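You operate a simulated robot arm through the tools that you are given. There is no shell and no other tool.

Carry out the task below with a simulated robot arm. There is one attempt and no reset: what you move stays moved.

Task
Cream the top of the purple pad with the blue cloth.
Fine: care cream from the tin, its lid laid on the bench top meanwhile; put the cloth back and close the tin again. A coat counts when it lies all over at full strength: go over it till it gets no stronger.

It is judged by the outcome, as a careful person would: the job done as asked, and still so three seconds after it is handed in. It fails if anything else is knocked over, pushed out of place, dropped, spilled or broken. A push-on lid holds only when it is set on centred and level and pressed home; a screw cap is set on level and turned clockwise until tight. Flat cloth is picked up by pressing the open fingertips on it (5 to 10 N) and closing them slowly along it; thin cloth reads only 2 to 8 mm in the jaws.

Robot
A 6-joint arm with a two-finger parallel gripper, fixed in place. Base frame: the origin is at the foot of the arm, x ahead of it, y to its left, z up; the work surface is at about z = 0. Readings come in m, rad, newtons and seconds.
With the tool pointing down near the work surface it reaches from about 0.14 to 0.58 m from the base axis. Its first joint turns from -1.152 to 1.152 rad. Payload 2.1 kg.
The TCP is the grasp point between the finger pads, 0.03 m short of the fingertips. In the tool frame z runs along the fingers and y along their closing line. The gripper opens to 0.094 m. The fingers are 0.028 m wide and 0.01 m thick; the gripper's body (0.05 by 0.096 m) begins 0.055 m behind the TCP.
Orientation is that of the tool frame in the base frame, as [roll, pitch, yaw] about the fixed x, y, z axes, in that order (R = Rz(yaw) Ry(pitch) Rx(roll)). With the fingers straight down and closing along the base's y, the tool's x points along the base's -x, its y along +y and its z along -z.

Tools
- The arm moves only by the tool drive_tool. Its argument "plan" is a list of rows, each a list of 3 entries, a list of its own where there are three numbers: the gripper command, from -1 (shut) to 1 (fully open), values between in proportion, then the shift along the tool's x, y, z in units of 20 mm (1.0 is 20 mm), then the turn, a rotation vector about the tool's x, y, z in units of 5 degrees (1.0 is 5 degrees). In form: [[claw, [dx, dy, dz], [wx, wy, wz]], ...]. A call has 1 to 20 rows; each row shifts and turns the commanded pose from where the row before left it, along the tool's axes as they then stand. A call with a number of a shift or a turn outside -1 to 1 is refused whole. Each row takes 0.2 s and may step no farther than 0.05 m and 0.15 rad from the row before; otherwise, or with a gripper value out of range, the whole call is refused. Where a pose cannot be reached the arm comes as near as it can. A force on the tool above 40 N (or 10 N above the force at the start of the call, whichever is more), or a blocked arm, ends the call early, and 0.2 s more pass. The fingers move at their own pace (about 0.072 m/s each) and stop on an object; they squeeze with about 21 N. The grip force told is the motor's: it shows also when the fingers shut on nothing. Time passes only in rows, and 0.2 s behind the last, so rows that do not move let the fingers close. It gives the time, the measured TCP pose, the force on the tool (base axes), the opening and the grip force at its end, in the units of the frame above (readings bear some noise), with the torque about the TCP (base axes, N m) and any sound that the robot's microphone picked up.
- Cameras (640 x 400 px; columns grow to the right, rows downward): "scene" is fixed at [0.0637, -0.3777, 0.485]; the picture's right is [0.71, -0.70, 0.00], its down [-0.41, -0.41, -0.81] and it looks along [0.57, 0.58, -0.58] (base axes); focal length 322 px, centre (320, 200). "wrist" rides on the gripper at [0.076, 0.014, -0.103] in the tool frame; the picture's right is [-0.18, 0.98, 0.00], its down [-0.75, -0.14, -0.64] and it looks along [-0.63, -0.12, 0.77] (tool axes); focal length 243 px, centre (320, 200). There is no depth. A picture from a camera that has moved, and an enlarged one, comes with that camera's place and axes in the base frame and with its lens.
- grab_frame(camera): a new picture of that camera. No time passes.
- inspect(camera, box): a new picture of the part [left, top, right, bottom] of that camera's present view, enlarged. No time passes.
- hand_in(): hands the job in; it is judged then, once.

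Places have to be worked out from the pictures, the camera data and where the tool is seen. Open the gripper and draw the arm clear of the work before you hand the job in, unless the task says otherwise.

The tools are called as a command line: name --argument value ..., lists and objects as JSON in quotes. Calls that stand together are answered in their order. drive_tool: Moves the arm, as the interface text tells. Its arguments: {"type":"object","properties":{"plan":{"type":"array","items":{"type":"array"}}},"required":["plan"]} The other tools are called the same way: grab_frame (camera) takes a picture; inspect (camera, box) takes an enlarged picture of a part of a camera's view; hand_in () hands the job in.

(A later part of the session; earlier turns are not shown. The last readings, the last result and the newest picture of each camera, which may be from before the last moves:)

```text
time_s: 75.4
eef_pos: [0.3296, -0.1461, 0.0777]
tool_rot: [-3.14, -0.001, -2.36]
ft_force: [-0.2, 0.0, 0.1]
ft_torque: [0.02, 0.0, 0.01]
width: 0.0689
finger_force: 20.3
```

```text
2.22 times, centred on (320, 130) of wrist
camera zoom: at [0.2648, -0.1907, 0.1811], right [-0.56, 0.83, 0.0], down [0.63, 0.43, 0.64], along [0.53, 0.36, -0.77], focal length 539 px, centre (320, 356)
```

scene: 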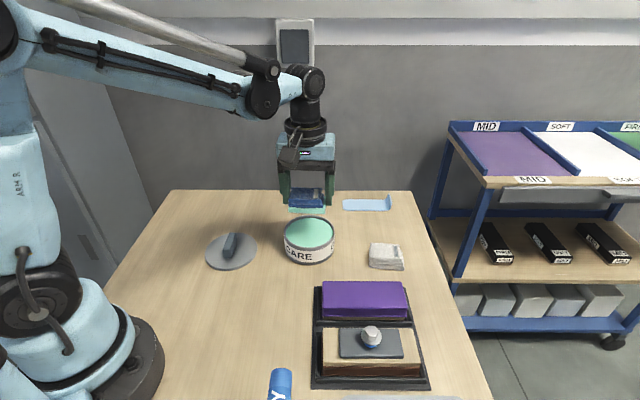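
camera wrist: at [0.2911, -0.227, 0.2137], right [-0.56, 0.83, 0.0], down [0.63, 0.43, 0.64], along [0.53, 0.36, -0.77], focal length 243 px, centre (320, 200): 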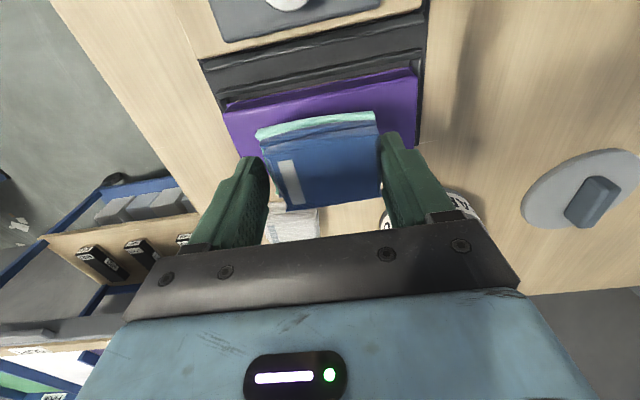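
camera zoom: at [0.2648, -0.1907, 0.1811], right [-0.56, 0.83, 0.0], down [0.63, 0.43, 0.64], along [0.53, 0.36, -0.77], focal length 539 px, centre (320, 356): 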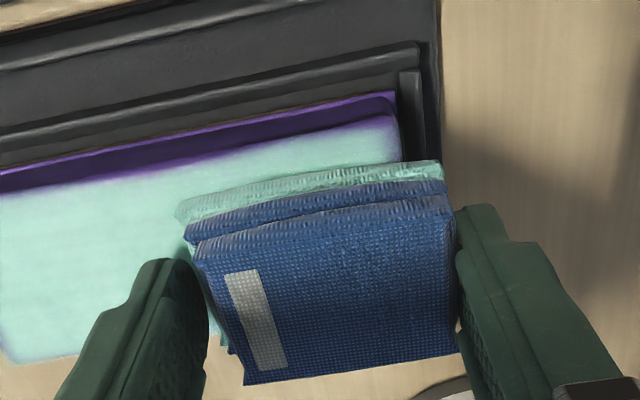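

Contact was lost again at this end and the cloth is looking paler, so I lift off to inspect the whole coat before reloading.

drive_tool --plan '[[-0.2, [0, 0, -0.2], [0, 0, 0]], [-0.2, [0, 0, -0.6], [0, 0, 0]], [-0.2, [0, 0, -0.8], [0, 0, 0]], [-0.2, [0, 0, -0.8], [0, 0, 0]], [-0.2, [0, 0.5, -0.8], [0, 0, 0]], [-0.2, [0, 0.8, 0], [0, 0, 0]], [-0.2, [0, 0.8, 0], [0, 0, 0]], [-0.2, [-0.8, 0.8, 0], [0, 0, 0]], [-0.2, [0, 0, 0], [0, 0, 0]]]'

inspect --camera "scene" --box '[300, 260, 440, 350]'

grab_frame --camera "wrist"

grab_frame --camera "scene"

```text
time_s: 77.4
eef_pos: [0.3018, -0.0942, 0.1435]
tool_rot: [-3.139, 0.0, -2.362]
ft_force: [-0.3, -0.3, -0.4]
ft_torque: [0.01, 0.01, 0.01]
width: 0.069
finger_force: 21.0
```

```text
4.44 times, centred on (370, 305) of scene
camera zoom: at [0.0637, -0.3777, 0.485], right [0.71, -0.7, 0.0], down [-0.41, -0.41, -0.81], along [0.57, 0.58, -0.58], focal length 1431 px, centre (98, -267)
```

zoom: 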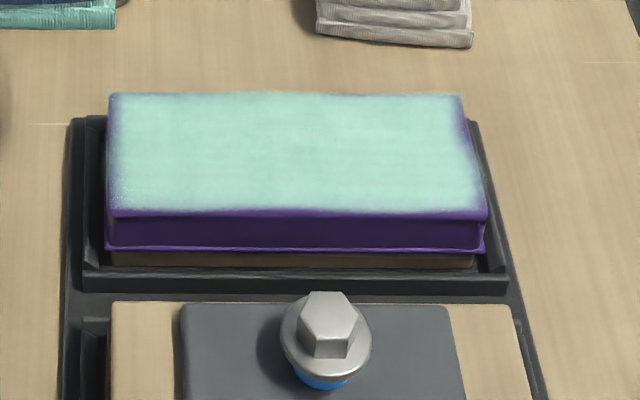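

```text
taken
camera wrist: at [0.2358, -0.1385, 0.2466], right [-0.56, 0.83, 0.0], down [0.63, 0.43, 0.64], along [0.53, 0.36, -0.77], focal length 243 px, centre (320, 200)
```

wrist: 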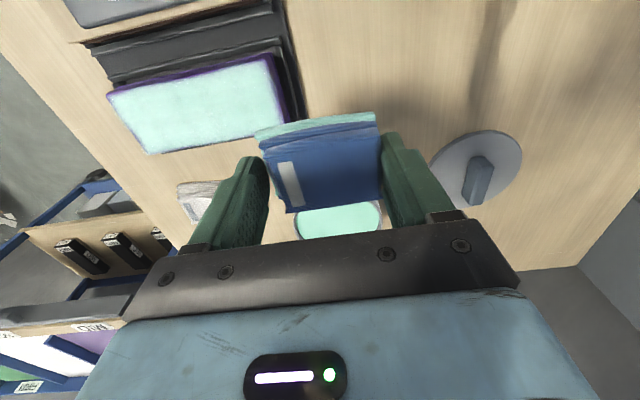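

```text
taken
```

scene: 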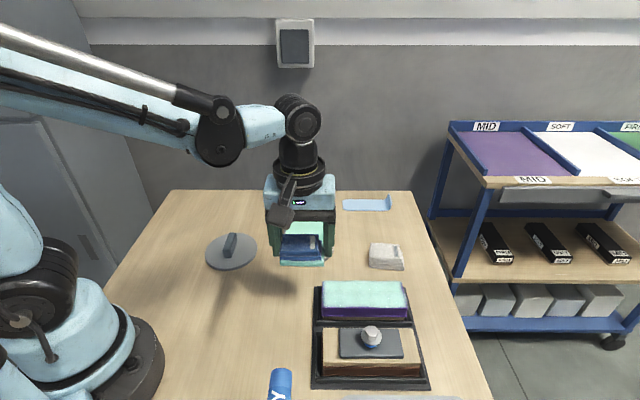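

The coat covers the pad well, only the extreme edges still show purple, and the pad has not shifted. I go back to the tin to reload the cloth.

drive_tool --plan '[[-0.2, [-0.79, 0, 0], [0, 0, 0]], [-0.2, [-0.79, 0, 0], [0, 0, 0]], [-0.2, [-0.79, 0, 0], [0, 0, 0]], [-0.2, [-0.79, 0, 0], [0, 0, 0]], [-0.2, [-0.79, 0, 0], [0, 0, 0]], [-0.2, [-0.79, 0, 0], [0, 0, 0]], [-0.2, [-0.79, 0, 0], [0, 0, 0]], [-0.2, [-0.79, -0.1, 0], [0, 0, 0]], [-0.2, [0, 0, 0.5], [0, 0, 0]], [-0.2, [0, 0, 0], [0, 0, 0]]]'

inspect --camera "wrist" --box '[200, 20, 440, 230]'

inspect --camera "scene" --box '[265, 170, 365, 270]'

```text
time_s: 79.6
eef_pos: [0.3922, -0.0063, 0.1317]
tool_rot: [-3.14, 0.001, -2.361]
ft_force: [0.1, -0.2, -0.5]
ft_torque: [-0.03, -0.01, -0.01]
width: 0.0693
finger_force: 21.1
```

```text
1.90 times, centred on (320, 125) of wrist
camera zoom: at [0.3276, -0.0509, 0.2342], right [-0.56, 0.83, 0.0], down [0.63, 0.43, 0.64], along [0.53, 0.36, -0.77], focal length 462 px, centre (320, 343)
```

zoom: 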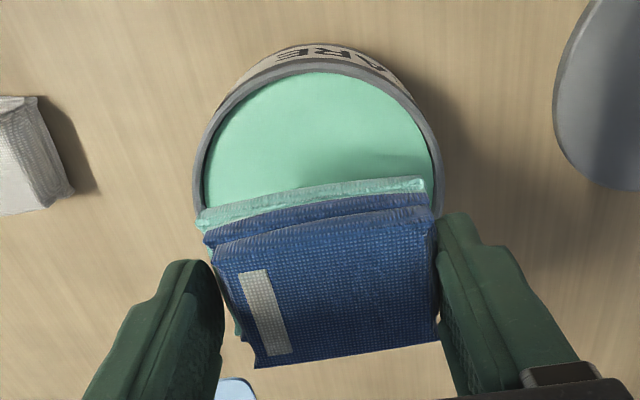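

```text
4.00 times, centred on (315, 220) of scene
camera zoom: at [0.0637, -0.3777, 0.485], right [0.71, -0.7, 0.0], down [-0.41, -0.41, -0.81], along [0.57, 0.58, -0.58], focal length 1288 px, centre (340, 120)
```

zoom: 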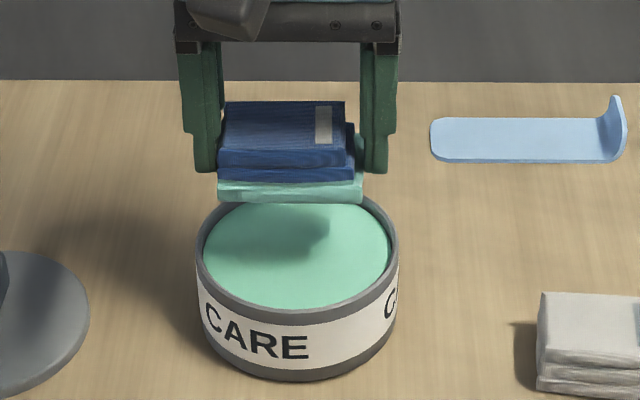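

Centred over the tin within a millimetre. I descend to just above the cream and then feel for contact as before.

drive_tool --plan '[[-0.2, [0, -0.04, 0.5], [0, 0, 0]], [-0.2, [0, 0, 0.6], [0, 0, 0]], [-0.2, [0, 0, 0.6], [0, 0, 0]], [-0.2, [0, 0, 0.4], [0, 0, 0]], [-0.2, [0, 0, 0.1], [0, 0, 0]], [-0.2, [0, 0, 0.1], [0, 0, 0]]]'

```text
time_s: 81.0
eef_pos: [0.3935, -0.0068, 0.085]
tool_rot: [-3.141, -0.001, -2.362]
ft_force: [-0.7, -0.4, 0.3]
ft_torque: [-0.02, -0.02, -0.02]
width: 0.0689
finger_force: 20.8
```

drive_tool --plan '[[-0.2, [0, 0, 0.05], [0, 0, 0]], [-0.2, [0, 0, 0.05], [0, 0, 0]]]'

```text
time_s: 81.6
eef_pos: [0.3928, -0.0061, 0.0824]
tool_rot: [-3.14, 0.0, -2.36]
ft_force: [-0.5, 0.2, -0.9]
ft_torque: [-0.02, -0.04, 0.02]
width: 0.0689
finger_force: 20.9
```

drive_tool --plan '[[-0.2, [0, 0, 0.04], [0, 0, 0]], [-0.2, [0, 0, 0.03], [0, 0, 0]]]'

inspect --camera "scene" --box '[265, 170, 365, 270]'

```text
time_s: 82.2
eef_pos: [0.393, -0.0066, 0.0819]
tool_rot: [-3.139, -0.001, -2.361]
ft_force: [0.2, -0.2, -0.7]
ft_torque: [0.0, 0.0, 0.0]
width: 0.069
finger_force: 21.1
```

```text
4.00 times, centred on (315, 220) of scene
camera zoom: at [0.0637, -0.3777, 0.485], right [0.71, -0.7, 0.0], down [-0.41, -0.41, -0.81], along [0.57, 0.58, -0.58], focal length 1288 px, centre (340, 120)
```

zoom: 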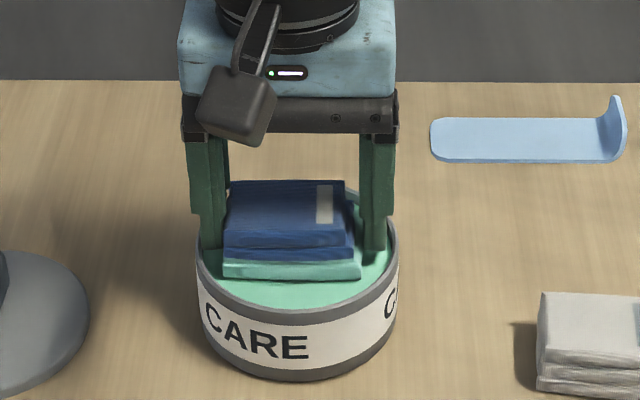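

Still no contact; the fingers sit inside the rim outline. I go on in 0.6 mm steps.

drive_tool --plan '[[-0.2, [0, 0, 0.03], [0, 0, 0]], [-0.2, [0, 0, 0.02], [0, 0, 0]]]'

inspect --camera "scene" --box '[265, 170, 365, 270]'

```text
time_s: 82.8
eef_pos: [0.3927, -0.0065, 0.0814]
tool_rot: [-3.141, -0.002, -2.361]
ft_force: [-0.2, 0.1, 0.6]
ft_torque: [-0.04, 0.01, -0.03]
width: 0.0689
finger_force: 21.3
```

```text
4.00 times, centred on (315, 220) of scene
camera zoom: at [0.0637, -0.3777, 0.485], right [0.71, -0.7, 0.0], down [-0.41, -0.41, -0.81], along [0.57, 0.58, -0.58], focal length 1288 px, centre (340, 120)
```

zoom: 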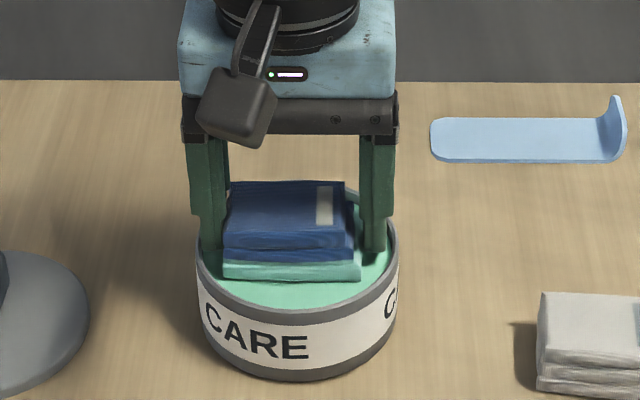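

drive_tool --plan '[[-0.2, [0, 0, 0.03], [0, 0, 0]], [-0.2, [0, 0, 0.01], [0, 0, 0]]]'

inspect --camera "scene" --box '[285, 200, 345, 260]'

```text
time_s: 83.4
eef_pos: [0.392, -0.0065, 0.0807]
tool_rot: [-3.139, 0.002, -2.363]
ft_force: [-0.3, 0.4, 12.5]
ft_torque: [0.12, 0.1, 0.0]
width: 0.0692
finger_force: 20.6
```

```text
6.67 times, centred on (315, 230) of scene
camera zoom: at [0.0636, -0.3777, 0.485], right [0.71, -0.7, 0.0], down [-0.41, -0.41, -0.81], along [0.57, 0.58, -0.58], focal length 2146 px, centre (353, 0)
```

zoom: 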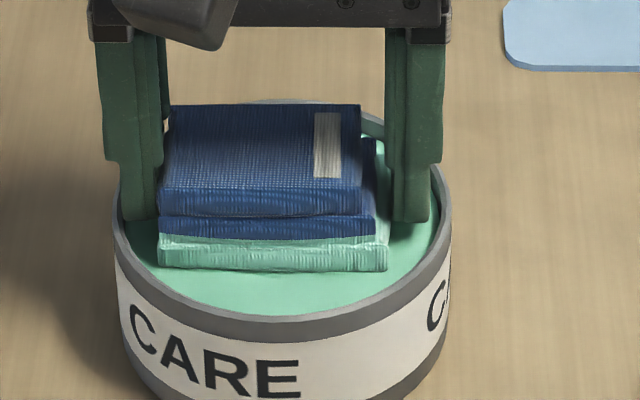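

Reloaded with 12 N of contact. I lift straight out.

drive_tool --plan '[[-0.2, [0, 0, -0.05], [0, 0, 0]], [-0.2, [0, 0, -0.15], [0, 0, 0]], [-0.2, [0, 0, -0.4], [0, 0, 0]], [-0.2, [0, 0, -0.7], [0, 0, 0]], [-0.2, [0, 0, -0.8], [0, 0, 0]], [-0.2, [0, 0, -0.5], [0, 0, 0]], [-0.2, [0, 0, 0], [0, 0, 0]]]'

inspect --camera "wrist" --box '[200, 20, 440, 230]'

inspect --camera "scene" --box '[265, 150, 365, 270]'

```text
time_s: 85.0
eef_pos: [0.3939, -0.0061, 0.1341]
tool_rot: [-3.14, 0.0, -2.361]
ft_force: [0.3, 0.0, -0.1]
ft_torque: [0.0, 0.0, 0.0]
width: 0.0688
finger_force: 20.4
```

```text
1.90 times, centred on (320, 125) of wrist
camera zoom: at [0.3277, -0.051, 0.2362], right [-0.56, 0.83, 0.0], down [0.63, 0.43, 0.64], along [0.53, 0.36, -0.77], focal length 462 px, centre (320, 343)
```

zoom: 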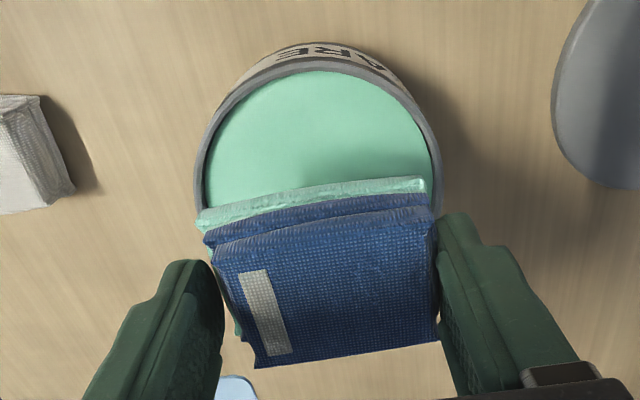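

```text
3.33 times, centred on (315, 210) of scene
camera zoom: at [0.0637, -0.3777, 0.485], right [0.71, -0.7, 0.0], down [-0.41, -0.41, -0.81], along [0.57, 0.58, -0.58], focal length 1073 px, centre (337, 167)
```

zoom: 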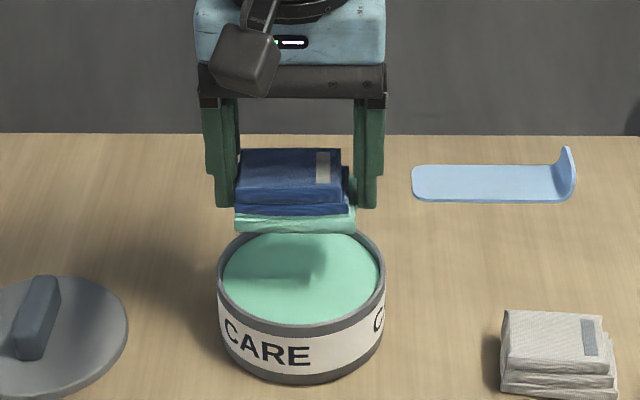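

Loaded again. I return to the hover point over the pad's centre.

drive_tool --plan '[[-0.2, [0.755, -0.486, 0], [0, 0, 0]], [-0.2, [0.755, -0.486, 0], [0, 0, 0]], [-0.2, [0.755, -0.486, 0], [0, 0, 0]], [-0.2, [0.755, -0.486, 0], [0, 0, 0]], [-0.2, [0.755, -0.486, 0], [0, 0, 0]], [-0.2, [0.755, -0.486, 0], [0, 0, 0]], [-0.2, [0.755, -0.486, 0], [0, 0, 0]], [-0.2, [0.755, -0.486, 0], [0, 0, 0]], [-0.2, [0.755, -0.486, 0], [0, 0, 0]], [-0.2, [0.755, -0.486, 0], [0, 0, 0]], [-0.2, [0, 0, 0.7], [0, 0, 0]], [-0.2, [0, 0, 0.7], [0, 0, 0]], [-0.2, [0, 0, 0.7], [0, 0, 0]], [-0.2, [0, 0, 0.4], [0, 0, 0]], [-0.2, [0, 0, 0], [0, 0, 0]]]'

inspect --camera "wrist" --box '[190, 40, 450, 220]'

```text
time_s: 88.2
eef_pos: [0.3536, -0.1812, 0.0829]
tool_rot: [-3.141, 0.001, -2.363]
ft_force: [-0.3, -0.3, -0.1]
ft_torque: [0.0, -0.02, 0.02]
width: 0.0689
finger_force: 21.0
```

```text
2.22 times, centred on (320, 130) of wrist
camera zoom: at [0.2894, -0.2262, 0.1858], right [-0.56, 0.83, 0.0], down [0.63, 0.43, 0.64], along [0.53, 0.36, -0.77], focal length 539 px, centre (320, 356)
```

zoom: 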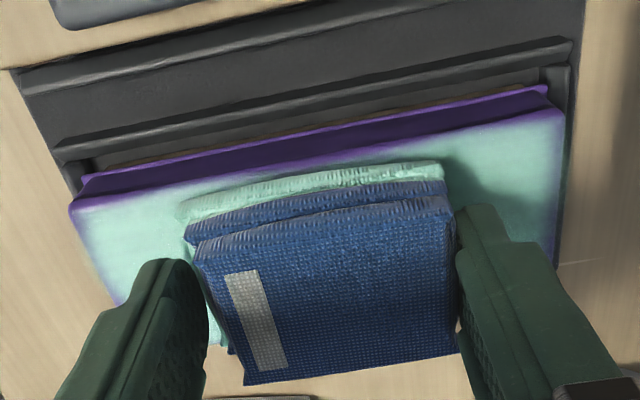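

The cloth is centred over the pad again. I lower in fine steps to contact.

drive_tool --plan '[[-0.2, [0, 0, 0.08], [0, 0, 0]], [-0.2, [0, 0, 0.06], [0, 0, 0]], [-0.2, [0, 0, 0.04], [0, 0, 0]], [-0.2, [0, 0, 0.02], [0, 0, 0]]]'

```text
time_s: 89.2
eef_pos: [0.3545, -0.1809, 0.0791]
tool_rot: [-3.141, 0.0, -2.361]
ft_force: [0.6, -0.2, -1.3]
ft_torque: [-0.01, 0.04, -0.01]
width: 0.069
finger_force: 20.7
```

drive_tool --plan '[[-0.2, [0, 0, 0.02], [0, 0, 0]], [-0.2, [0, 0, 0.02], [0, 0, 0]]]'

```text
time_s: 89.8
eef_pos: [0.3533, -0.1816, 0.0782]
tool_rot: [-3.14, -0.001, -2.361]
ft_force: [-0.1, 0.0, -0.2]
ft_torque: [-0.02, 0.01, -0.02]
width: 0.0691
finger_force: 21.0
```

drive_tool --plan '[[-0.2, [0, 0, 0.02], [0, 0, 0]], [-0.2, [0, 0, 0.015], [0, 0, 0]]]'

```text
time_s: 90.4
eef_pos: [0.355, -0.1824, 0.0776]
tool_rot: [-3.139, 0.001, -2.363]
ft_force: [0.2, 2.0, 15.2]
ft_torque: [0.11, 0.19, -0.03]
width: 0.069
finger_force: 21.1
```

15 N at the centre, so I ease slightly and wipe outward over the near edge, then along it to the +y end with overshoot.

drive_tool --plan '[[-0.2, [0.1, 0, -0.006], [0, 0, 0]], [-0.2, [0.2, 0, 0], [0, 0, 0]], [-0.2, [0.2, 0, 0], [0, 0, 0]], [-0.2, [0.15, 0, 0], [0, 0, 0]], [-0.2, [0, 0.2, 0], [0, 0, 0]], [-0.2, [0, 0.2, 0], [0, 0, 0]], [-0.2, [0, 0.2, 0], [0, 0, 0]], [-0.2, [0, 0.2, 0], [0, 0, 0]], [-0.2, [0, 0.2, 0], [0, 0, 0]], [-0.2, [0, 0.2, 0], [0, 0, 0]], [-0.2, [0, 0.2, 0], [0, 0, 0]], [-0.2, [0, 0.2, 0], [0, 0, 0]], [-0.2, [0, 0.2, 0], [0, 0, 0]], [-0.2, [0, 0.2, 0], [0, 0, 0]], [-0.2, [0, 0.2, 0], [0, 0, 0]], [-0.2, [0, 0.1, 0], [0, 0, 0]]]'

inspect --camera "scene" --box '[290, 230, 450, 340]'

inspect --camera "wrist" --box '[190, 40, 450, 220]'

```text
time_s: 93.8
eef_pos: [0.3127, -0.1578, 0.078]
tool_rot: [-3.139, -0.002, -2.361]
ft_force: [3.9, -6.1, 12.4]
ft_torque: [-0.13, -0.17, -0.02]
width: 0.0689
finger_force: 20.9
```

```text
3.64 times, centred on (370, 285) of scene
camera zoom: at [0.0636, -0.3777, 0.4851], right [0.71, -0.7, 0.0], down [-0.41, -0.42, -0.81], along [0.57, 0.58, -0.58], focal length 1171 px, centre (138, -109)
```

zoom: 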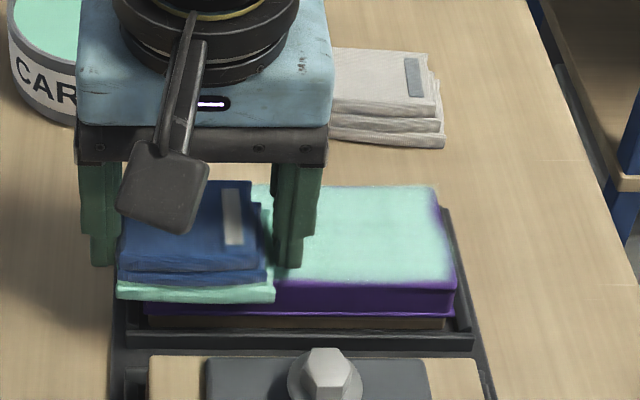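

```text
2.22 times, centred on (320, 130) of wrist
camera zoom: at [0.247, -0.2021, 0.1806], right [-0.56, 0.83, 0.0], down [0.63, 0.43, 0.64], along [0.53, 0.36, -0.77], focal length 539 px, centre (320, 356)
```

zoom: 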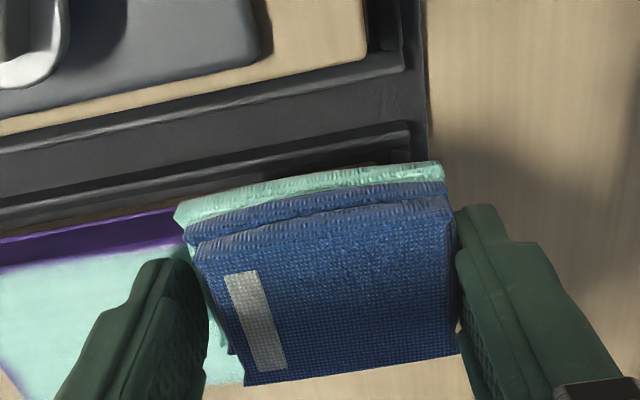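

12 N here and the near edge and +y end are being covered. I now stroke across the +y end to the far side.

drive_tool --plan '[[-0.2, [-0.2, 0, 0], [0, 0, 0]], [-0.2, [-0.2, 0, 0], [0, 0, 0]], [-0.2, [-0.2, 0, 0], [0, 0, 0]], [-0.2, [-0.2, 0, 0], [0, 0, 0]], [-0.2, [-0.2, 0, 0], [0, 0, 0]], [-0.2, [-0.2, 0, 0], [0, 0, 0]], [-0.2, [-0.2, 0, 0], [0, 0, 0]]]'

inspect --camera "wrist" --box '[190, 40, 450, 220]'

```text
time_s: 95.4
eef_pos: [0.332, -0.1394, 0.0768]
tool_rot: [-3.14, -0.001, -2.362]
ft_force: [-1.3, -0.6, 0.9]
ft_torque: [0.03, 0.08, 0.02]
width: 0.0689
finger_force: 20.8
```

```text
2.22 times, centred on (320, 130) of wrist
camera zoom: at [0.2678, -0.1829, 0.1804], right [-0.56, 0.83, 0.0], down [0.63, 0.43, 0.64], along [0.53, 0.36, -0.77], focal length 539 px, centre (320, 356)
```

zoom: 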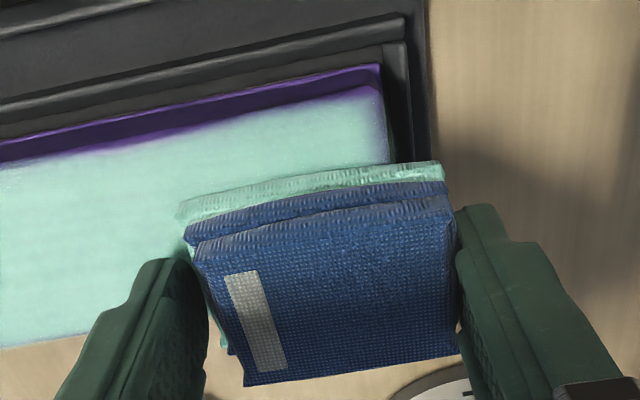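

Much fuller there. The far side needs a little more pressure: I lower 0.25 mm and check the force.

drive_tool --plan '[[-0.2, [0, 0, 0.012], [0, 0, 0]]]'

```text
time_s: 95.8
eef_pos: [0.3326, -0.1383, 0.0769]
tool_rot: [-3.138, 0.002, -2.361]
ft_force: [4.7, 0.8, 6.8]
ft_torque: [0.03, -0.01, -0.04]
width: 0.0686
finger_force: 20.6
```

About 7 N now. I wipe the far lane toward the -y end, in two parts so I can check the force midway.

drive_tool --plan '[[-0.2, [0, -0.2, 0], [0, 0, 0]], [-0.2, [0, -0.2, 0], [0, 0, 0]], [-0.2, [0, -0.2, 0], [0, 0, 0]], [-0.2, [0, -0.2, 0], [0, 0, 0]], [-0.2, [0, -0.2, 0], [0, 0, 0]], [-0.2, [0, -0.2, 0], [0, 0, 0]], [-0.2, [0, -0.2, 0], [0, 0, 0]], [-0.2, [0, -0.2, 0], [0, 0, 0]], [-0.2, [0, -0.2, 0], [0, 0, 0]], [-0.2, [0, -0.2, 0], [0, 0, 0]], [-0.2, [0, -0.2, 0], [0, 0, 0]], [-0.2, [0, -0.2, 0], [0, 0, 0]]]'

```text
time_s: 98.4
eef_pos: [0.365, -0.1735, 0.077]
tool_rot: [-3.14, 0.0, -2.362]
ft_force: [-4.2, 4.6, 9.9]
ft_torque: [0.19, 0.22, -0.07]
width: 0.0689
finger_force: 21.6
```

drive_tool --plan '[[-0.2, [0, -0.2, 0], [0, 0, 0]], [-0.2, [0, -0.2, 0], [0, 0, 0]], [-0.2, [0, -0.2, 0], [0, 0, 0]], [-0.2, [0, -0.2, 0], [0, 0, 0]], [-0.2, [0, -0.2, 0], [0, 0, 0]], [-0.2, [0, -0.2, 0], [0, 0, 0]], [-0.2, [0, -0.2, 0], [0, 0, 0]], [-0.2, [0, -0.2, 0], [0, 0, 0]], [-0.2, [0, -0.2, 0], [0, 0, 0]], [-0.2, [0, -0.2, 0], [0, 0, 0]], [-0.2, [0, -0.2, 0], [0, 0, 0]], [-0.2, [0, -0.1, 0], [0, 0, 0]]]'

inspect --camera "scene" --box '[290, 230, 450, 340]'

inspect --camera "wrist" --box '[190, 40, 450, 220]'

```text
time_s: 101.0
eef_pos: [0.3988, -0.206, 0.0785]
tool_rot: [-3.139, 0.001, -2.361]
ft_force: [0.5, -0.3, -0.3]
ft_torque: [0.07, 0.0, -0.01]
width: 0.0689
finger_force: 21.2
```

```text
3.64 times, centred on (370, 285) of scene
camera zoom: at [0.0637, -0.3777, 0.485], right [0.71, -0.7, 0.0], down [-0.41, -0.41, -0.81], along [0.57, 0.58, -0.58], focal length 1171 px, centre (138, -109)
```

zoom: 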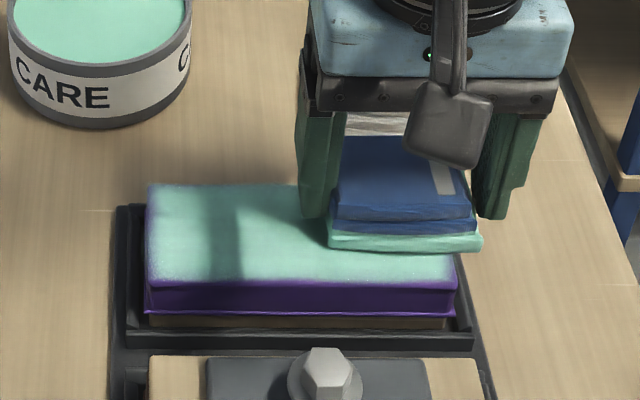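

```text
2.22 times, centred on (320, 130) of wrist
camera zoom: at [0.3335, -0.2505, 0.1807], right [-0.56, 0.83, 0.0], down [0.63, 0.43, 0.64], along [0.53, 0.36, -0.77], focal length 539 px, centre (320, 356)
```

zoom: 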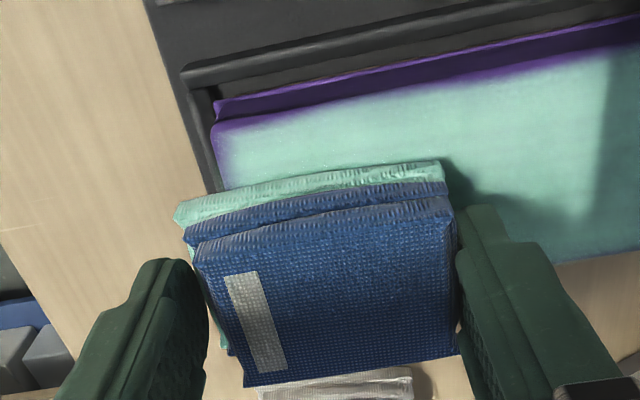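

Pressure is lost at the -y end again, so I lower until about 7 N returns.

drive_tool --plan '[[-0.2, [0, 0, 0.015], [0, 0, 0]]]'

```text
time_s: 101.4
eef_pos: [0.3993, -0.2054, 0.0761]
tool_rot: [-3.139, 0.001, -2.36]
ft_force: [-0.6, -0.4, 1.1]
ft_torque: [0.03, 0.0, 0.05]
width: 0.0691
finger_force: 21.2
```

drive_tool --plan '[[-0.2, [0, 0, 0.01], [0, 0, 0]]]'

```text
time_s: 101.8
eef_pos: [0.3989, -0.2061, 0.0771]
tool_rot: [-3.138, -0.001, -2.361]
ft_force: [2.7, -0.8, 12.0]
ft_torque: [0.13, 0.13, -0.02]
width: 0.0687
finger_force: 21.3
```

12 N here. I stroke across the -y end to the near side, easing the height as the near side sits slightly higher.

drive_tool --plan '[[-0.2, [0.2, 0, -0.002], [0, 0, 0]], [-0.2, [0.2, 0, -0.002], [0, 0, 0]], [-0.2, [0.2, 0, -0.002], [0, 0, 0]], [-0.2, [0.2, 0, -0.002], [0, 0, 0]]]'

```text
time_s: 102.8
eef_pos: [0.386, -0.2157, 0.0761]
tool_rot: [-3.14, 0.0, -2.36]
ft_force: [9.4, 6.9, 28.3]
ft_torque: [0.41, -0.13, -0.1]
width: 0.069
finger_force: 20.7
```

28 N is too firm; I ease off 0.3 mm and finish the stroke.

drive_tool --plan '[[-0.2, [0, 0, -0.015], [0, 0, 0]], [-0.2, [0.2, 0, -0.003], [0, 0, 0]], [-0.2, [0.2, 0, -0.003], [0, 0, 0]], [-0.2, [0.2, 0, -0.003], [0, 0, 0]]]'

inspect --camera "scene" --box '[290, 230, 450, 340]'

inspect --camera "wrist" --box '[190, 40, 450, 220]'

```text
time_s: 103.8
eef_pos: [0.3777, -0.2265, 0.0759]
tool_rot: [-3.14, -0.002, -2.36]
ft_force: [1.2, 0.0, 1.3]
ft_torque: [0.05, 0.01, -0.06]
width: 0.0688
finger_force: 20.6
```

```text
3.64 times, centred on (370, 285) of scene
camera zoom: at [0.0636, -0.3777, 0.485], right [0.71, -0.7, 0.0], down [-0.41, -0.41, -0.81], along [0.57, 0.58, -0.58], focal length 1171 px, centre (138, -109)
```

zoom: 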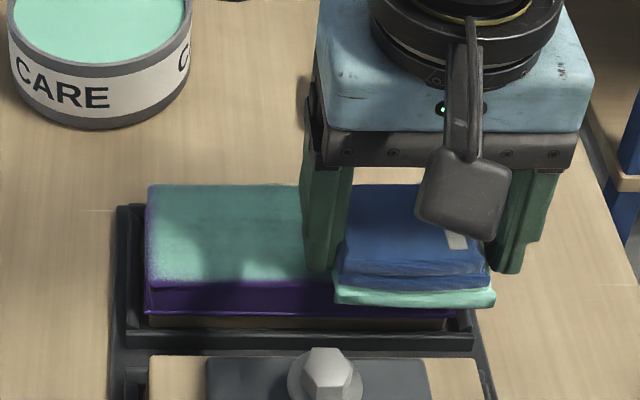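

```text
2.22 times, centred on (320, 130) of wrist
camera zoom: at [0.3128, -0.2699, 0.1802], right [-0.56, 0.83, 0.0], down [0.64, 0.43, 0.64], along [0.53, 0.36, -0.77], focal length 539 px, centre (320, 356)
```

zoom: 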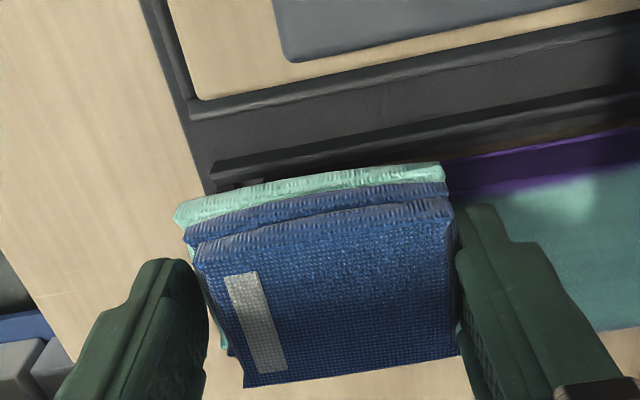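

Force is down to about 1 N at this corner; I lower a touch and wipe along the near lane toward +y in two parts.

drive_tool --plan '[[-0.2, [0, 0, 0.01], [0, 0, 0]], [-0.2, [0, 0.15, 0], [0, 0, 0]], [-0.2, [0, 0.2, 0], [0, 0, 0]]]'

```text
time_s: 104.6
eef_pos: [0.3739, -0.2202, 0.0772]
tool_rot: [-3.138, 0.0, -2.361]
ft_force: [-0.1, 0.6, -1.1]
ft_torque: [0.0, 0.01, -0.02]
width: 0.0688
finger_force: 21.0
```

drive_tool --plan '[[-0.2, [0, 0, 0.015], [0, 0, 0]]]'

```text
time_s: 105.0
eef_pos: [0.3737, -0.2215, 0.076]
tool_rot: [-3.141, -0.001, -2.362]
ft_force: [-1.6, -0.2, 3.5]
ft_torque: [0.07, 0.08, 0.03]
width: 0.069
finger_force: 21.2
```

Contact torque tells me the cloth's +y side bears harder than its -y side, so I tilt the tool by a fraction of a degree to even it out, then slide along the near lane.

drive_tool --plan '[[-0.2, [0, 0, 0.004], [-0.06, 0, 0]], [-0.2, [0, 0.2, 0], [0, 0, 0]], [-0.2, [0, 0.2, 0], [0, 0, 0]], [-0.2, [0, 0.2, 0], [0, 0, 0]], [-0.2, [0, 0.2, 0], [0, 0, 0]], [-0.2, [0, 0.2, 0], [0, 0, 0]], [-0.2, [0, 0.2, 0], [0, 0, 0]], [-0.2, [0, 0.2, 0], [0, 0, 0]]]'

inspect --camera "wrist" --box '[190, 40, 450, 220]'

```text
time_s: 106.8
eef_pos: [0.3543, -0.2, 0.0762]
tool_rot: [3.138, 0.001, -2.362]
ft_force: [0.5, -1.7, 5.0]
ft_torque: [-0.15, -0.19, -0.03]
width: 0.0691
finger_force: 21.3
```

```text
2.22 times, centred on (320, 130) of wrist
camera zoom: at [0.2895, -0.2455, 0.1802], right [-0.56, 0.83, 0.0], down [0.64, 0.43, 0.64], along [0.53, 0.36, -0.77], focal length 539 px, centre (320, 356)
```

zoom: 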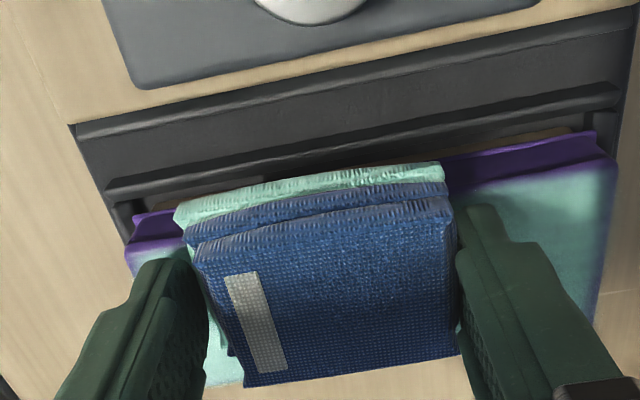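

The pressure has moved to the other side of the cloth, so I over-tilted; I take back half and continue along the near lane.

drive_tool --plan '[[-0.2, [0, 0.1, 0], [0.035, 0, 0]], [-0.2, [0, 0.2, 0.003], [0, 0, 0]], [-0.2, [0, 0.2, 0], [0, 0, 0]], [-0.2, [0, 0.2, 0], [0, 0, 0]], [-0.2, [0, 0.2, 0], [0, 0, 0]], [-0.2, [0, 0.2, 0], [0, 0, 0]], [-0.2, [0, 0.2, 0], [0, 0, 0]]]'

```text
time_s: 108.4
eef_pos: [0.3365, -0.1813, 0.078]
tool_rot: [-3.14, 0.001, -2.362]
ft_force: [4.3, -4.1, 10.7]
ft_torque: [0.12, 0.04, 0.0]
width: 0.0691
finger_force: 20.6
```

About 11 N and sliding well. I continue the near lane to the +y end.

drive_tool --plan '[[-0.2, [0, 0.2, 0], [0, 0, 0]], [-0.2, [0, 0.2, 0], [0, 0, 0]], [-0.2, [0, 0.2, 0], [0, 0, 0]], [-0.2, [0, 0.2, 0], [0, 0, 0]], [-0.2, [0, 0.2, 0], [0, 0, 0]], [-0.2, [0, 0.2, 0], [0, 0, 0]], [-0.2, [0, 0.2, 0], [0, 0, 0]], [-0.2, [0, 0.2, 0], [0, 0, 0]], [-0.2, [0, 0.1, 0], [0, 0, 0]]]'

inspect --camera "scene" --box '[290, 230, 450, 340]'

inspect --camera "wrist" --box '[190, 40, 450, 220]'

```text
time_s: 110.4
eef_pos: [0.3125, -0.1573, 0.0775]
tool_rot: [-3.141, -0.001, -2.361]
ft_force: [2.0, -3.4, 5.7]
ft_torque: [-0.12, -0.1, 0.0]
width: 0.0688
finger_force: 21.7
```

```text
3.64 times, centred on (370, 285) of scene
camera zoom: at [0.0636, -0.3777, 0.485], right [0.71, -0.7, 0.0], down [-0.41, -0.41, -0.81], along [0.57, 0.58, -0.58], focal length 1171 px, centre (138, -109)
```

zoom: 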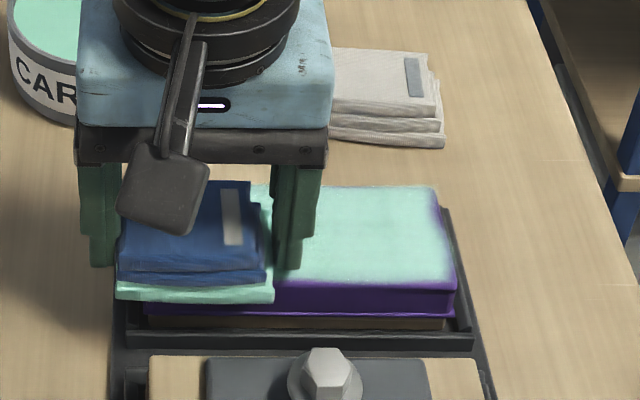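

```text
2.22 times, centred on (320, 130) of wrist
camera zoom: at [0.2469, -0.2023, 0.1801], right [-0.56, 0.83, 0.0], down [0.64, 0.43, 0.64], along [0.53, 0.36, -0.77], focal length 539 px, centre (320, 356)
```

zoom: 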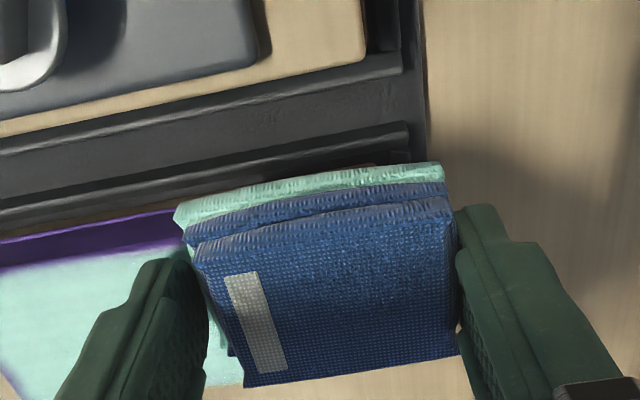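

The -y end's outermost strip still looks thin. First I stroke across the +y end here and then run the middle lane to the -y end.

drive_tool --plan '[[-0.2, [-0.2, 0, 0.002], [0, 0, 0]], [-0.2, [-0.2, 0, 0.002], [0, 0, 0]], [-0.2, [-0.2, 0, 0.002], [0, 0, 0]], [-0.2, [-0.2, 0, 0.002], [0, 0, 0]], [-0.2, [-0.2, 0, 0.002], [0, 0, 0]], [-0.2, [-0.2, 0, 0.002], [0, 0, 0]]]'

```text
time_s: 111.8
eef_pos: [0.3291, -0.1414, 0.0764]
tool_rot: [3.141, 0.0, -2.363]
ft_force: [-0.3, 0.0, 1.3]
ft_torque: [-0.03, 0.04, -0.02]
width: 0.0689
finger_force: 20.6
```

drive_tool --plan '[[-0.2, [0, 0, 0.01], [0, 0, 0]], [-0.2, [0.2, 0, 0], [0, 0, 0]], [-0.2, [0.2, 0, 0], [0, 0, 0]], [-0.2, [0.2, 0, 0], [0, 0, 0]]]'

```text
time_s: 112.8
eef_pos: [0.3217, -0.1483, 0.0773]
tool_rot: [3.141, 0.005, -2.357]
ft_force: [13.0, 11.8, 34.1]
ft_torque: [0.11, -0.32, 0.08]
width: 0.0688
finger_force: 20.5
```

34 N: moving toward the base makes the cloth dig in. I ease off at once.

drive_tool --plan '[[-0.2, [0, 0, -0.02], [0, 0, 0]]]'

inspect --camera "scene" --box '[290, 230, 450, 340]'

```text
time_s: 113.2
eef_pos: [0.3205, -0.1492, 0.0783]
tool_rot: [3.141, -0.001, -2.361]
ft_force: [9.5, 8.9, 24.5]
ft_torque: [0.23, -0.34, 0.09]
width: 0.0687
finger_force: 20.3
```

```text
3.64 times, centred on (370, 285) of scene
camera zoom: at [0.0636, -0.3777, 0.4851], right [0.71, -0.7, 0.0], down [-0.41, -0.42, -0.81], along [0.57, 0.58, -0.58], focal length 1171 px, centre (138, -109)
```

zoom: 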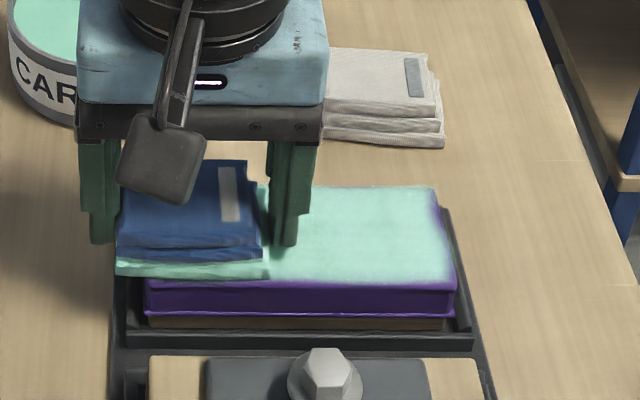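

drive_tool --plan '[[-0.2, [0, 0, -0.015], [0, 0, 0]]]'

```text
time_s: 113.6
eef_pos: [0.3197, -0.1506, 0.0779]
tool_rot: [-3.14, -0.003, -2.365]
ft_force: [1.8, 1.4, 5.1]
ft_torque: [0.11, -0.16, 0.0]
width: 0.069
finger_force: 20.9
```

5 N now. I wipe the middle lane toward the -y end, checking halfway.

drive_tool --plan '[[-0.2, [0, -0.24, 0], [0, 0, 0]], [-0.2, [0, -0.24, 0], [0, 0, 0]], [-0.2, [0, -0.24, 0], [0, 0, 0]], [-0.2, [0, -0.24, 0], [0, 0, 0]], [-0.2, [0, -0.24, 0], [0, 0, 0]], [-0.2, [0, -0.24, 0], [0, 0, 0]], [-0.2, [0, -0.24, 0], [0, 0, 0]], [-0.2, [0, -0.24, 0], [0, 0, 0]], [-0.2, [0, -0.24, 0], [0, 0, 0]], [-0.2, [0, -0.24, 0], [0, 0, 0]]]'

```text
time_s: 115.8
eef_pos: [0.3537, -0.1826, 0.0772]
tool_rot: [3.141, -0.001, -2.361]
ft_force: [-0.8, 1.2, 1.2]
ft_torque: [-0.04, 0.08, 0.0]
width: 0.0691
finger_force: 20.4
```

drive_tool --plan '[[-0.2, [0, 0, 0.01], [0, 0, 0]], [-0.2, [0, -0.24, 0], [0, 0, 0]], [-0.2, [0, -0.24, 0], [0, 0, 0]], [-0.2, [0, -0.24, 0], [0, 0, 0]], [-0.2, [0, -0.24, 0], [0, 0, 0]], [-0.2, [0, -0.24, 0], [0, 0, 0]]]'

```text
time_s: 117.2
eef_pos: [0.3694, -0.1996, 0.0768]
tool_rot: [3.141, 0.001, -2.362]
ft_force: [-11.6, 10.5, 30.3]
ft_torque: [0.13, 0.16, 0.0]
width: 0.0692
finger_force: 20.8
```

Too firm again (30 N); I ease 0.2 mm and go on to the -y end.

drive_tool --plan '[[-0.2, [0, 0, -0.01], [0, 0, 0]], [-0.2, [0, -0.2, 0], [0, 0, 0]], [-0.2, [0, -0.2, 0], [0, 0, 0]]]'

```text
time_s: 118.0
eef_pos: [0.3763, -0.2049, 0.0776]
tool_rot: [-3.14, -0.001, -2.361]
ft_force: [-5.1, 4.2, 10.4]
ft_torque: [0.17, 0.22, -0.02]
width: 0.0691
finger_force: 21.2
```

drive_tool --plan '[[-0.2, [0, -0.2, 0], [0, 0, 0]], [-0.2, [0, -0.2, 0], [0, 0, 0]], [-0.2, [0, -0.2, 0], [0, 0, 0]], [-0.2, [0, -0.2, 0], [0, 0, 0]]]'

inspect --camera "wrist" --box '[190, 40, 450, 220]'

```text
time_s: 119.0
eef_pos: [0.387, -0.2175, 0.0766]
tool_rot: [3.141, 0.0, -2.362]
ft_force: [0.0, -0.5, 0.0]
ft_torque: [0.01, 0.0, 0.01]
width: 0.0689
finger_force: 20.7
```

```text
2.22 times, centred on (320, 130) of wrist
camera zoom: at [0.3228, -0.2616, 0.1804], right [-0.56, 0.83, 0.0], down [0.63, 0.43, 0.64], along [0.53, 0.36, -0.77], focal length 539 px, centre (320, 356)
```

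zoom: 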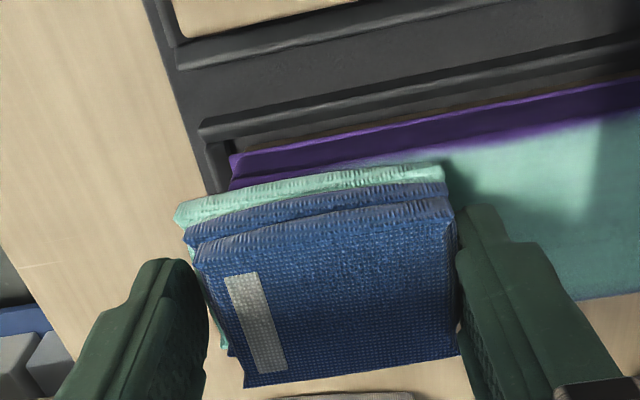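

At the end the pressure vanishes again (the pad edge seems slightly rounded). I lower here and then rub across this end.

drive_tool --plan '[[-0.2, [0, 0, 0.015], [0, 0, 0]]]'

```text
time_s: 119.4
eef_pos: [0.3876, -0.2161, 0.077]
tool_rot: [3.141, 0.0, -2.361]
ft_force: [1.2, -1.5, 3.5]
ft_torque: [0.02, -0.02, 0.04]
width: 0.0692
finger_force: 20.7
```

drive_tool --plan '[[-0.2, [0, 0, 0.004], [0, 0, 0]], [-0.2, [-0.2, 0, 0], [0, 0, 0]], [-0.2, [-0.2, 0, 0], [0, 0, 0]], [-0.2, [-0.2, 0, 0], [0, 0, 0]]]'

```text
time_s: 120.4
eef_pos: [0.396, -0.2079, 0.0766]
tool_rot: [-3.141, -0.003, -2.361]
ft_force: [-2.4, -1.9, 5.8]
ft_torque: [-0.06, 0.09, 0.01]
width: 0.0687
finger_force: 20.9
```

6 N across the far corner. I stroke back toward the near side, easing the height as I go.

drive_tool --plan '[[-0.2, [0.15, 0, -0.002], [0, 0, 0]], [-0.2, [0.2, 0, -0.002], [0, 0, 0]], [-0.2, [0.2, 0, -0.002], [0, 0, 0]], [-0.2, [0.2, 0, -0.002], [0, 0, 0]]]'

```text
time_s: 121.4
eef_pos: [0.3877, -0.2174, 0.0766]
tool_rot: [-3.141, 0.001, -2.36]
ft_force: [11.7, 12.0, 31.3]
ft_torque: [0.43, -0.18, -0.08]
width: 0.069
finger_force: 21.3
```

drive_tool --plan '[[-0.2, [0, 0, -0.018], [0, 0, 0]], [-0.2, [0.15, 0, 0], [0, 0, 0]], [-0.2, [0.15, 0, 0], [0, 0, 0]]]'

```text
time_s: 122.2
eef_pos: [0.3811, -0.2234, 0.0775]
tool_rot: [3.141, -0.001, -2.36]
ft_force: [4.1, 2.9, 9.4]
ft_torque: [0.17, -0.14, -0.05]
width: 0.0689
finger_force: 21.1
```

drive_tool --plan '[[-0.2, [0.15, 0, 0], [0, 0, 0]], [-0.2, [0.15, 0, 0], [0, 0, 0]], [-0.2, [0, 0, -0.2], [0, 0, 0]], [-0.2, [0, 0, -0.6], [0, 0, 0]], [-0.2, [0, 0.5, -0.8], [0, 0, 0]], [-0.2, [0, 0.8, -0.8], [0, 0, 0]], [-0.2, [0, 0.8, -0.8], [0, 0, 0]], [-0.2, [0, 0.8, 0], [0, 0, 0]], [-0.2, [0, 0.8, 0], [0, 0, 0]], [-0.2, [0, 0.8, 0], [0, 0, 0]], [-0.2, [0, 0.8, 0], [0, 0, 0]], [-0.2, [0, 0.8, 0], [0, 0, 0]], [-0.2, [0, 0.8, 0], [0, 0, 0]], [-0.2, [0, 0.8, 0], [0, 0, 0]], [-0.2, [0, 0, 0], [0, 0, 0]]]'

inspect --camera "scene" --box '[300, 260, 440, 350]'

grab_frame --camera "wrist"

inspect --camera "wrist" --box '[70, 30, 330, 180]'

```text
time_s: 125.4
eef_pos: [0.2679, -0.119, 0.1412]
tool_rot: [3.141, 0.0, -2.361]
ft_force: [0.3, 0.0, 0.2]
ft_torque: [-0.01, -0.04, 0.0]
width: 0.069
finger_force: 21.4
```

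```text
4.44 times, centred on (370, 305) of scene
camera zoom: at [0.0637, -0.3777, 0.485], right [0.71, -0.7, 0.0], down [-0.41, -0.41, -0.81], along [0.57, 0.58, -0.58], focal length 1431 px, centre (98, -267)
```

zoom: 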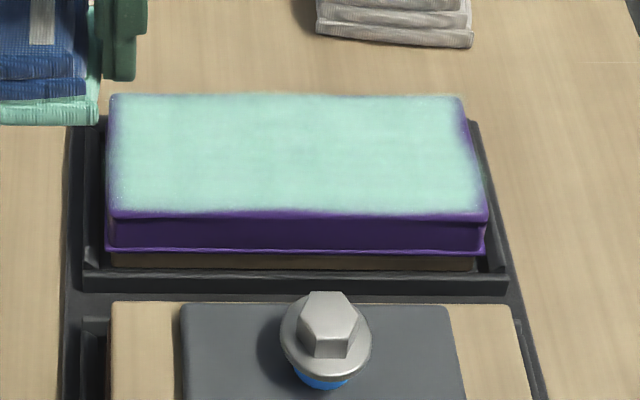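

```text
taken
camera wrist: at [0.2032, -0.1633, 0.2443], right [-0.56, 0.83, 0.0], down [0.64, 0.43, 0.64], along [0.53, 0.36, -0.77], focal length 243 px, centre (320, 200)
```

wrist: 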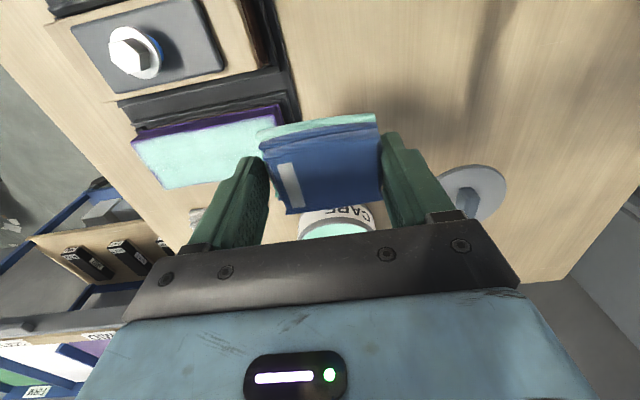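

```text
2.46 times, centred on (200, 105) of wrist
camera zoom: at [0.2032, -0.1633, 0.2443], right [-0.56, 0.83, 0.0], down [0.64, 0.43, 0.64], along [0.53, 0.36, -0.77], focal length 597 px, centre (615, 434)
```

zoom: 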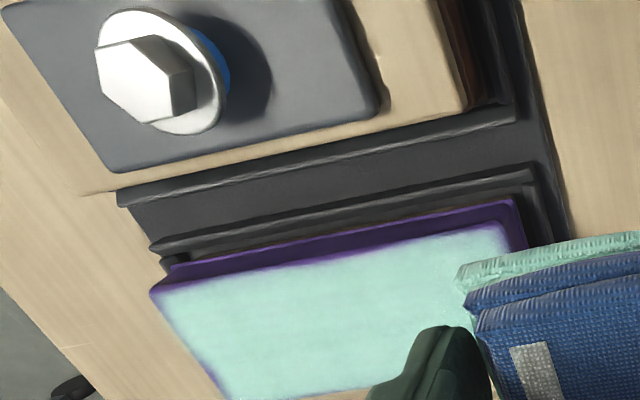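

The interior is uniform; thin purple rims remain along the edges. I zoom in to judge whether those are bare top surface or only the rounded edge.

inspect --camera "scene" --box '[315, 275, 365, 320]'

inspect --camera "scene" --box '[370, 275, 420, 320]'

```text
8.89 times, centred on (340, 298) of scene
camera zoom: at [0.0637, -0.3777, 0.485], right [0.71, -0.7, 0.0], down [-0.41, -0.41, -0.81], along [0.57, 0.58, -0.58], focal length 2862 px, centre (142, -667)
```

zoom: 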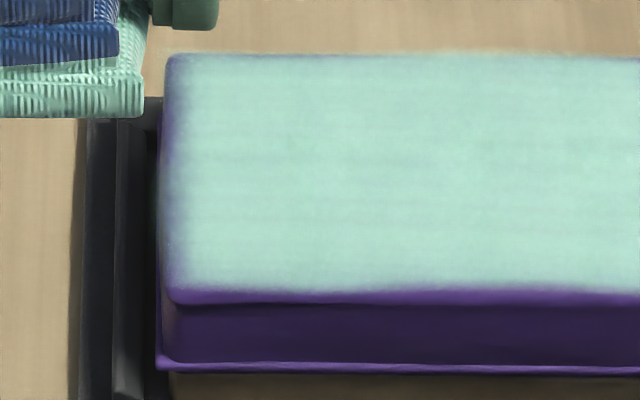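

```text
8.89 times, centred on (395, 298) of scene
camera zoom: at [0.0637, -0.3777, 0.485], right [0.71, -0.7, 0.0], down [-0.41, -0.41, -0.81], along [0.57, 0.58, -0.58], focal length 2862 px, centre (-347, -667)
```

zoom: 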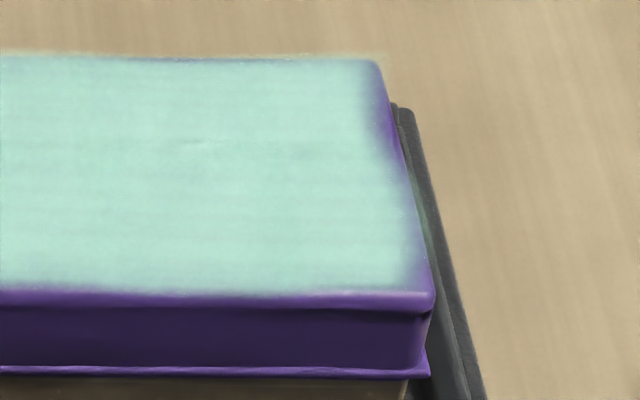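

The two ends still have thin uneven strips, so they need real pressure; the long edges look covered to the rounding. I reload once more first.

drive_tool --plan '[[-0.2, [-0.764, -0.036, 0], [0, 0, 0]], [-0.2, [-0.764, -0.036, 0], [0, 0, 0]], [-0.2, [-0.764, -0.036, 0], [0, 0, 0]], [-0.2, [-0.764, -0.036, 0], [0, 0, 0]], [-0.2, [-0.764, -0.036, 0], [0, 0, 0]], [-0.2, [-0.764, -0.036, 0], [0, 0, 0]], [-0.2, [-0.764, -0.036, 0], [0, 0, 0]], [-0.2, [-0.764, -0.036, 0], [0, 0, 0]], [-0.2, [-0.764, -0.036, 0], [0, 0, 0]], [-0.2, [-0.764, -0.036, 0], [0, 0, 0]], [-0.2, [-0.764, -0.036, 0], [0, 0, 0]], [-0.2, [0, 0, 0.5], [0, 0, 0]], [-0.2, [0, 0, 0], [0, 0, 0]]]'

inspect --camera "wrist" --box '[200, 20, 440, 230]'

```text
time_s: 128.2
eef_pos: [0.3944, -0.0053, 0.1309]
tool_rot: [-3.141, -0.002, -2.362]
ft_force: [-0.1, 0.2, -1.0]
ft_torque: [-0.01, -0.01, 0.0]
width: 0.0692
finger_force: 21.2
```

```text
1.90 times, centred on (320, 125) of wrist
camera zoom: at [0.3292, -0.0494, 0.2348], right [-0.56, 0.83, 0.0], down [0.63, 0.43, 0.64], along [0.53, 0.36, -0.77], focal length 462 px, centre (320, 343)
```

zoom: 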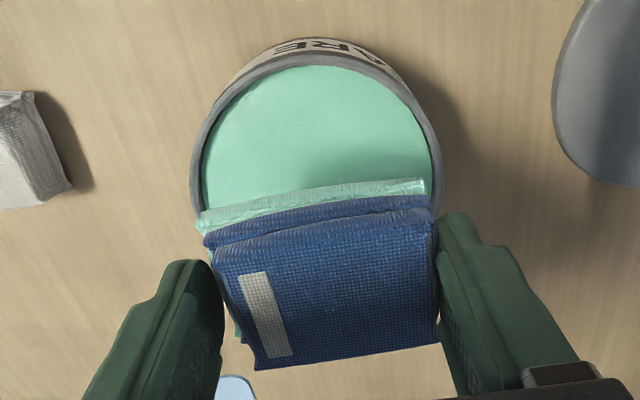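

The tin's centre is about 2 mm back and 1 mm to -y of the TCP; I correct and descend to just above the cream.

drive_tool --plan '[[-0.2, [0.09, -0.055, 0.5], [0, 0, 0]], [-0.2, [0, 0, 0.6], [0, 0, 0]], [-0.2, [0, 0, 0.6], [0, 0, 0]], [-0.2, [0, 0, 0.4], [0, 0, 0]], [-0.2, [0, 0, 0.15], [0, 0, 0]], [-0.2, [0, 0, 0.1], [0, 0, 0]]]'

```text
time_s: 129.6
eef_pos: [0.3936, -0.0084, 0.0838]
tool_rot: [3.14, 0.0, -2.363]
ft_force: [0.1, 0.6, -1.3]
ft_torque: [0.04, 0.03, -0.01]
width: 0.0691
finger_force: 20.8
```

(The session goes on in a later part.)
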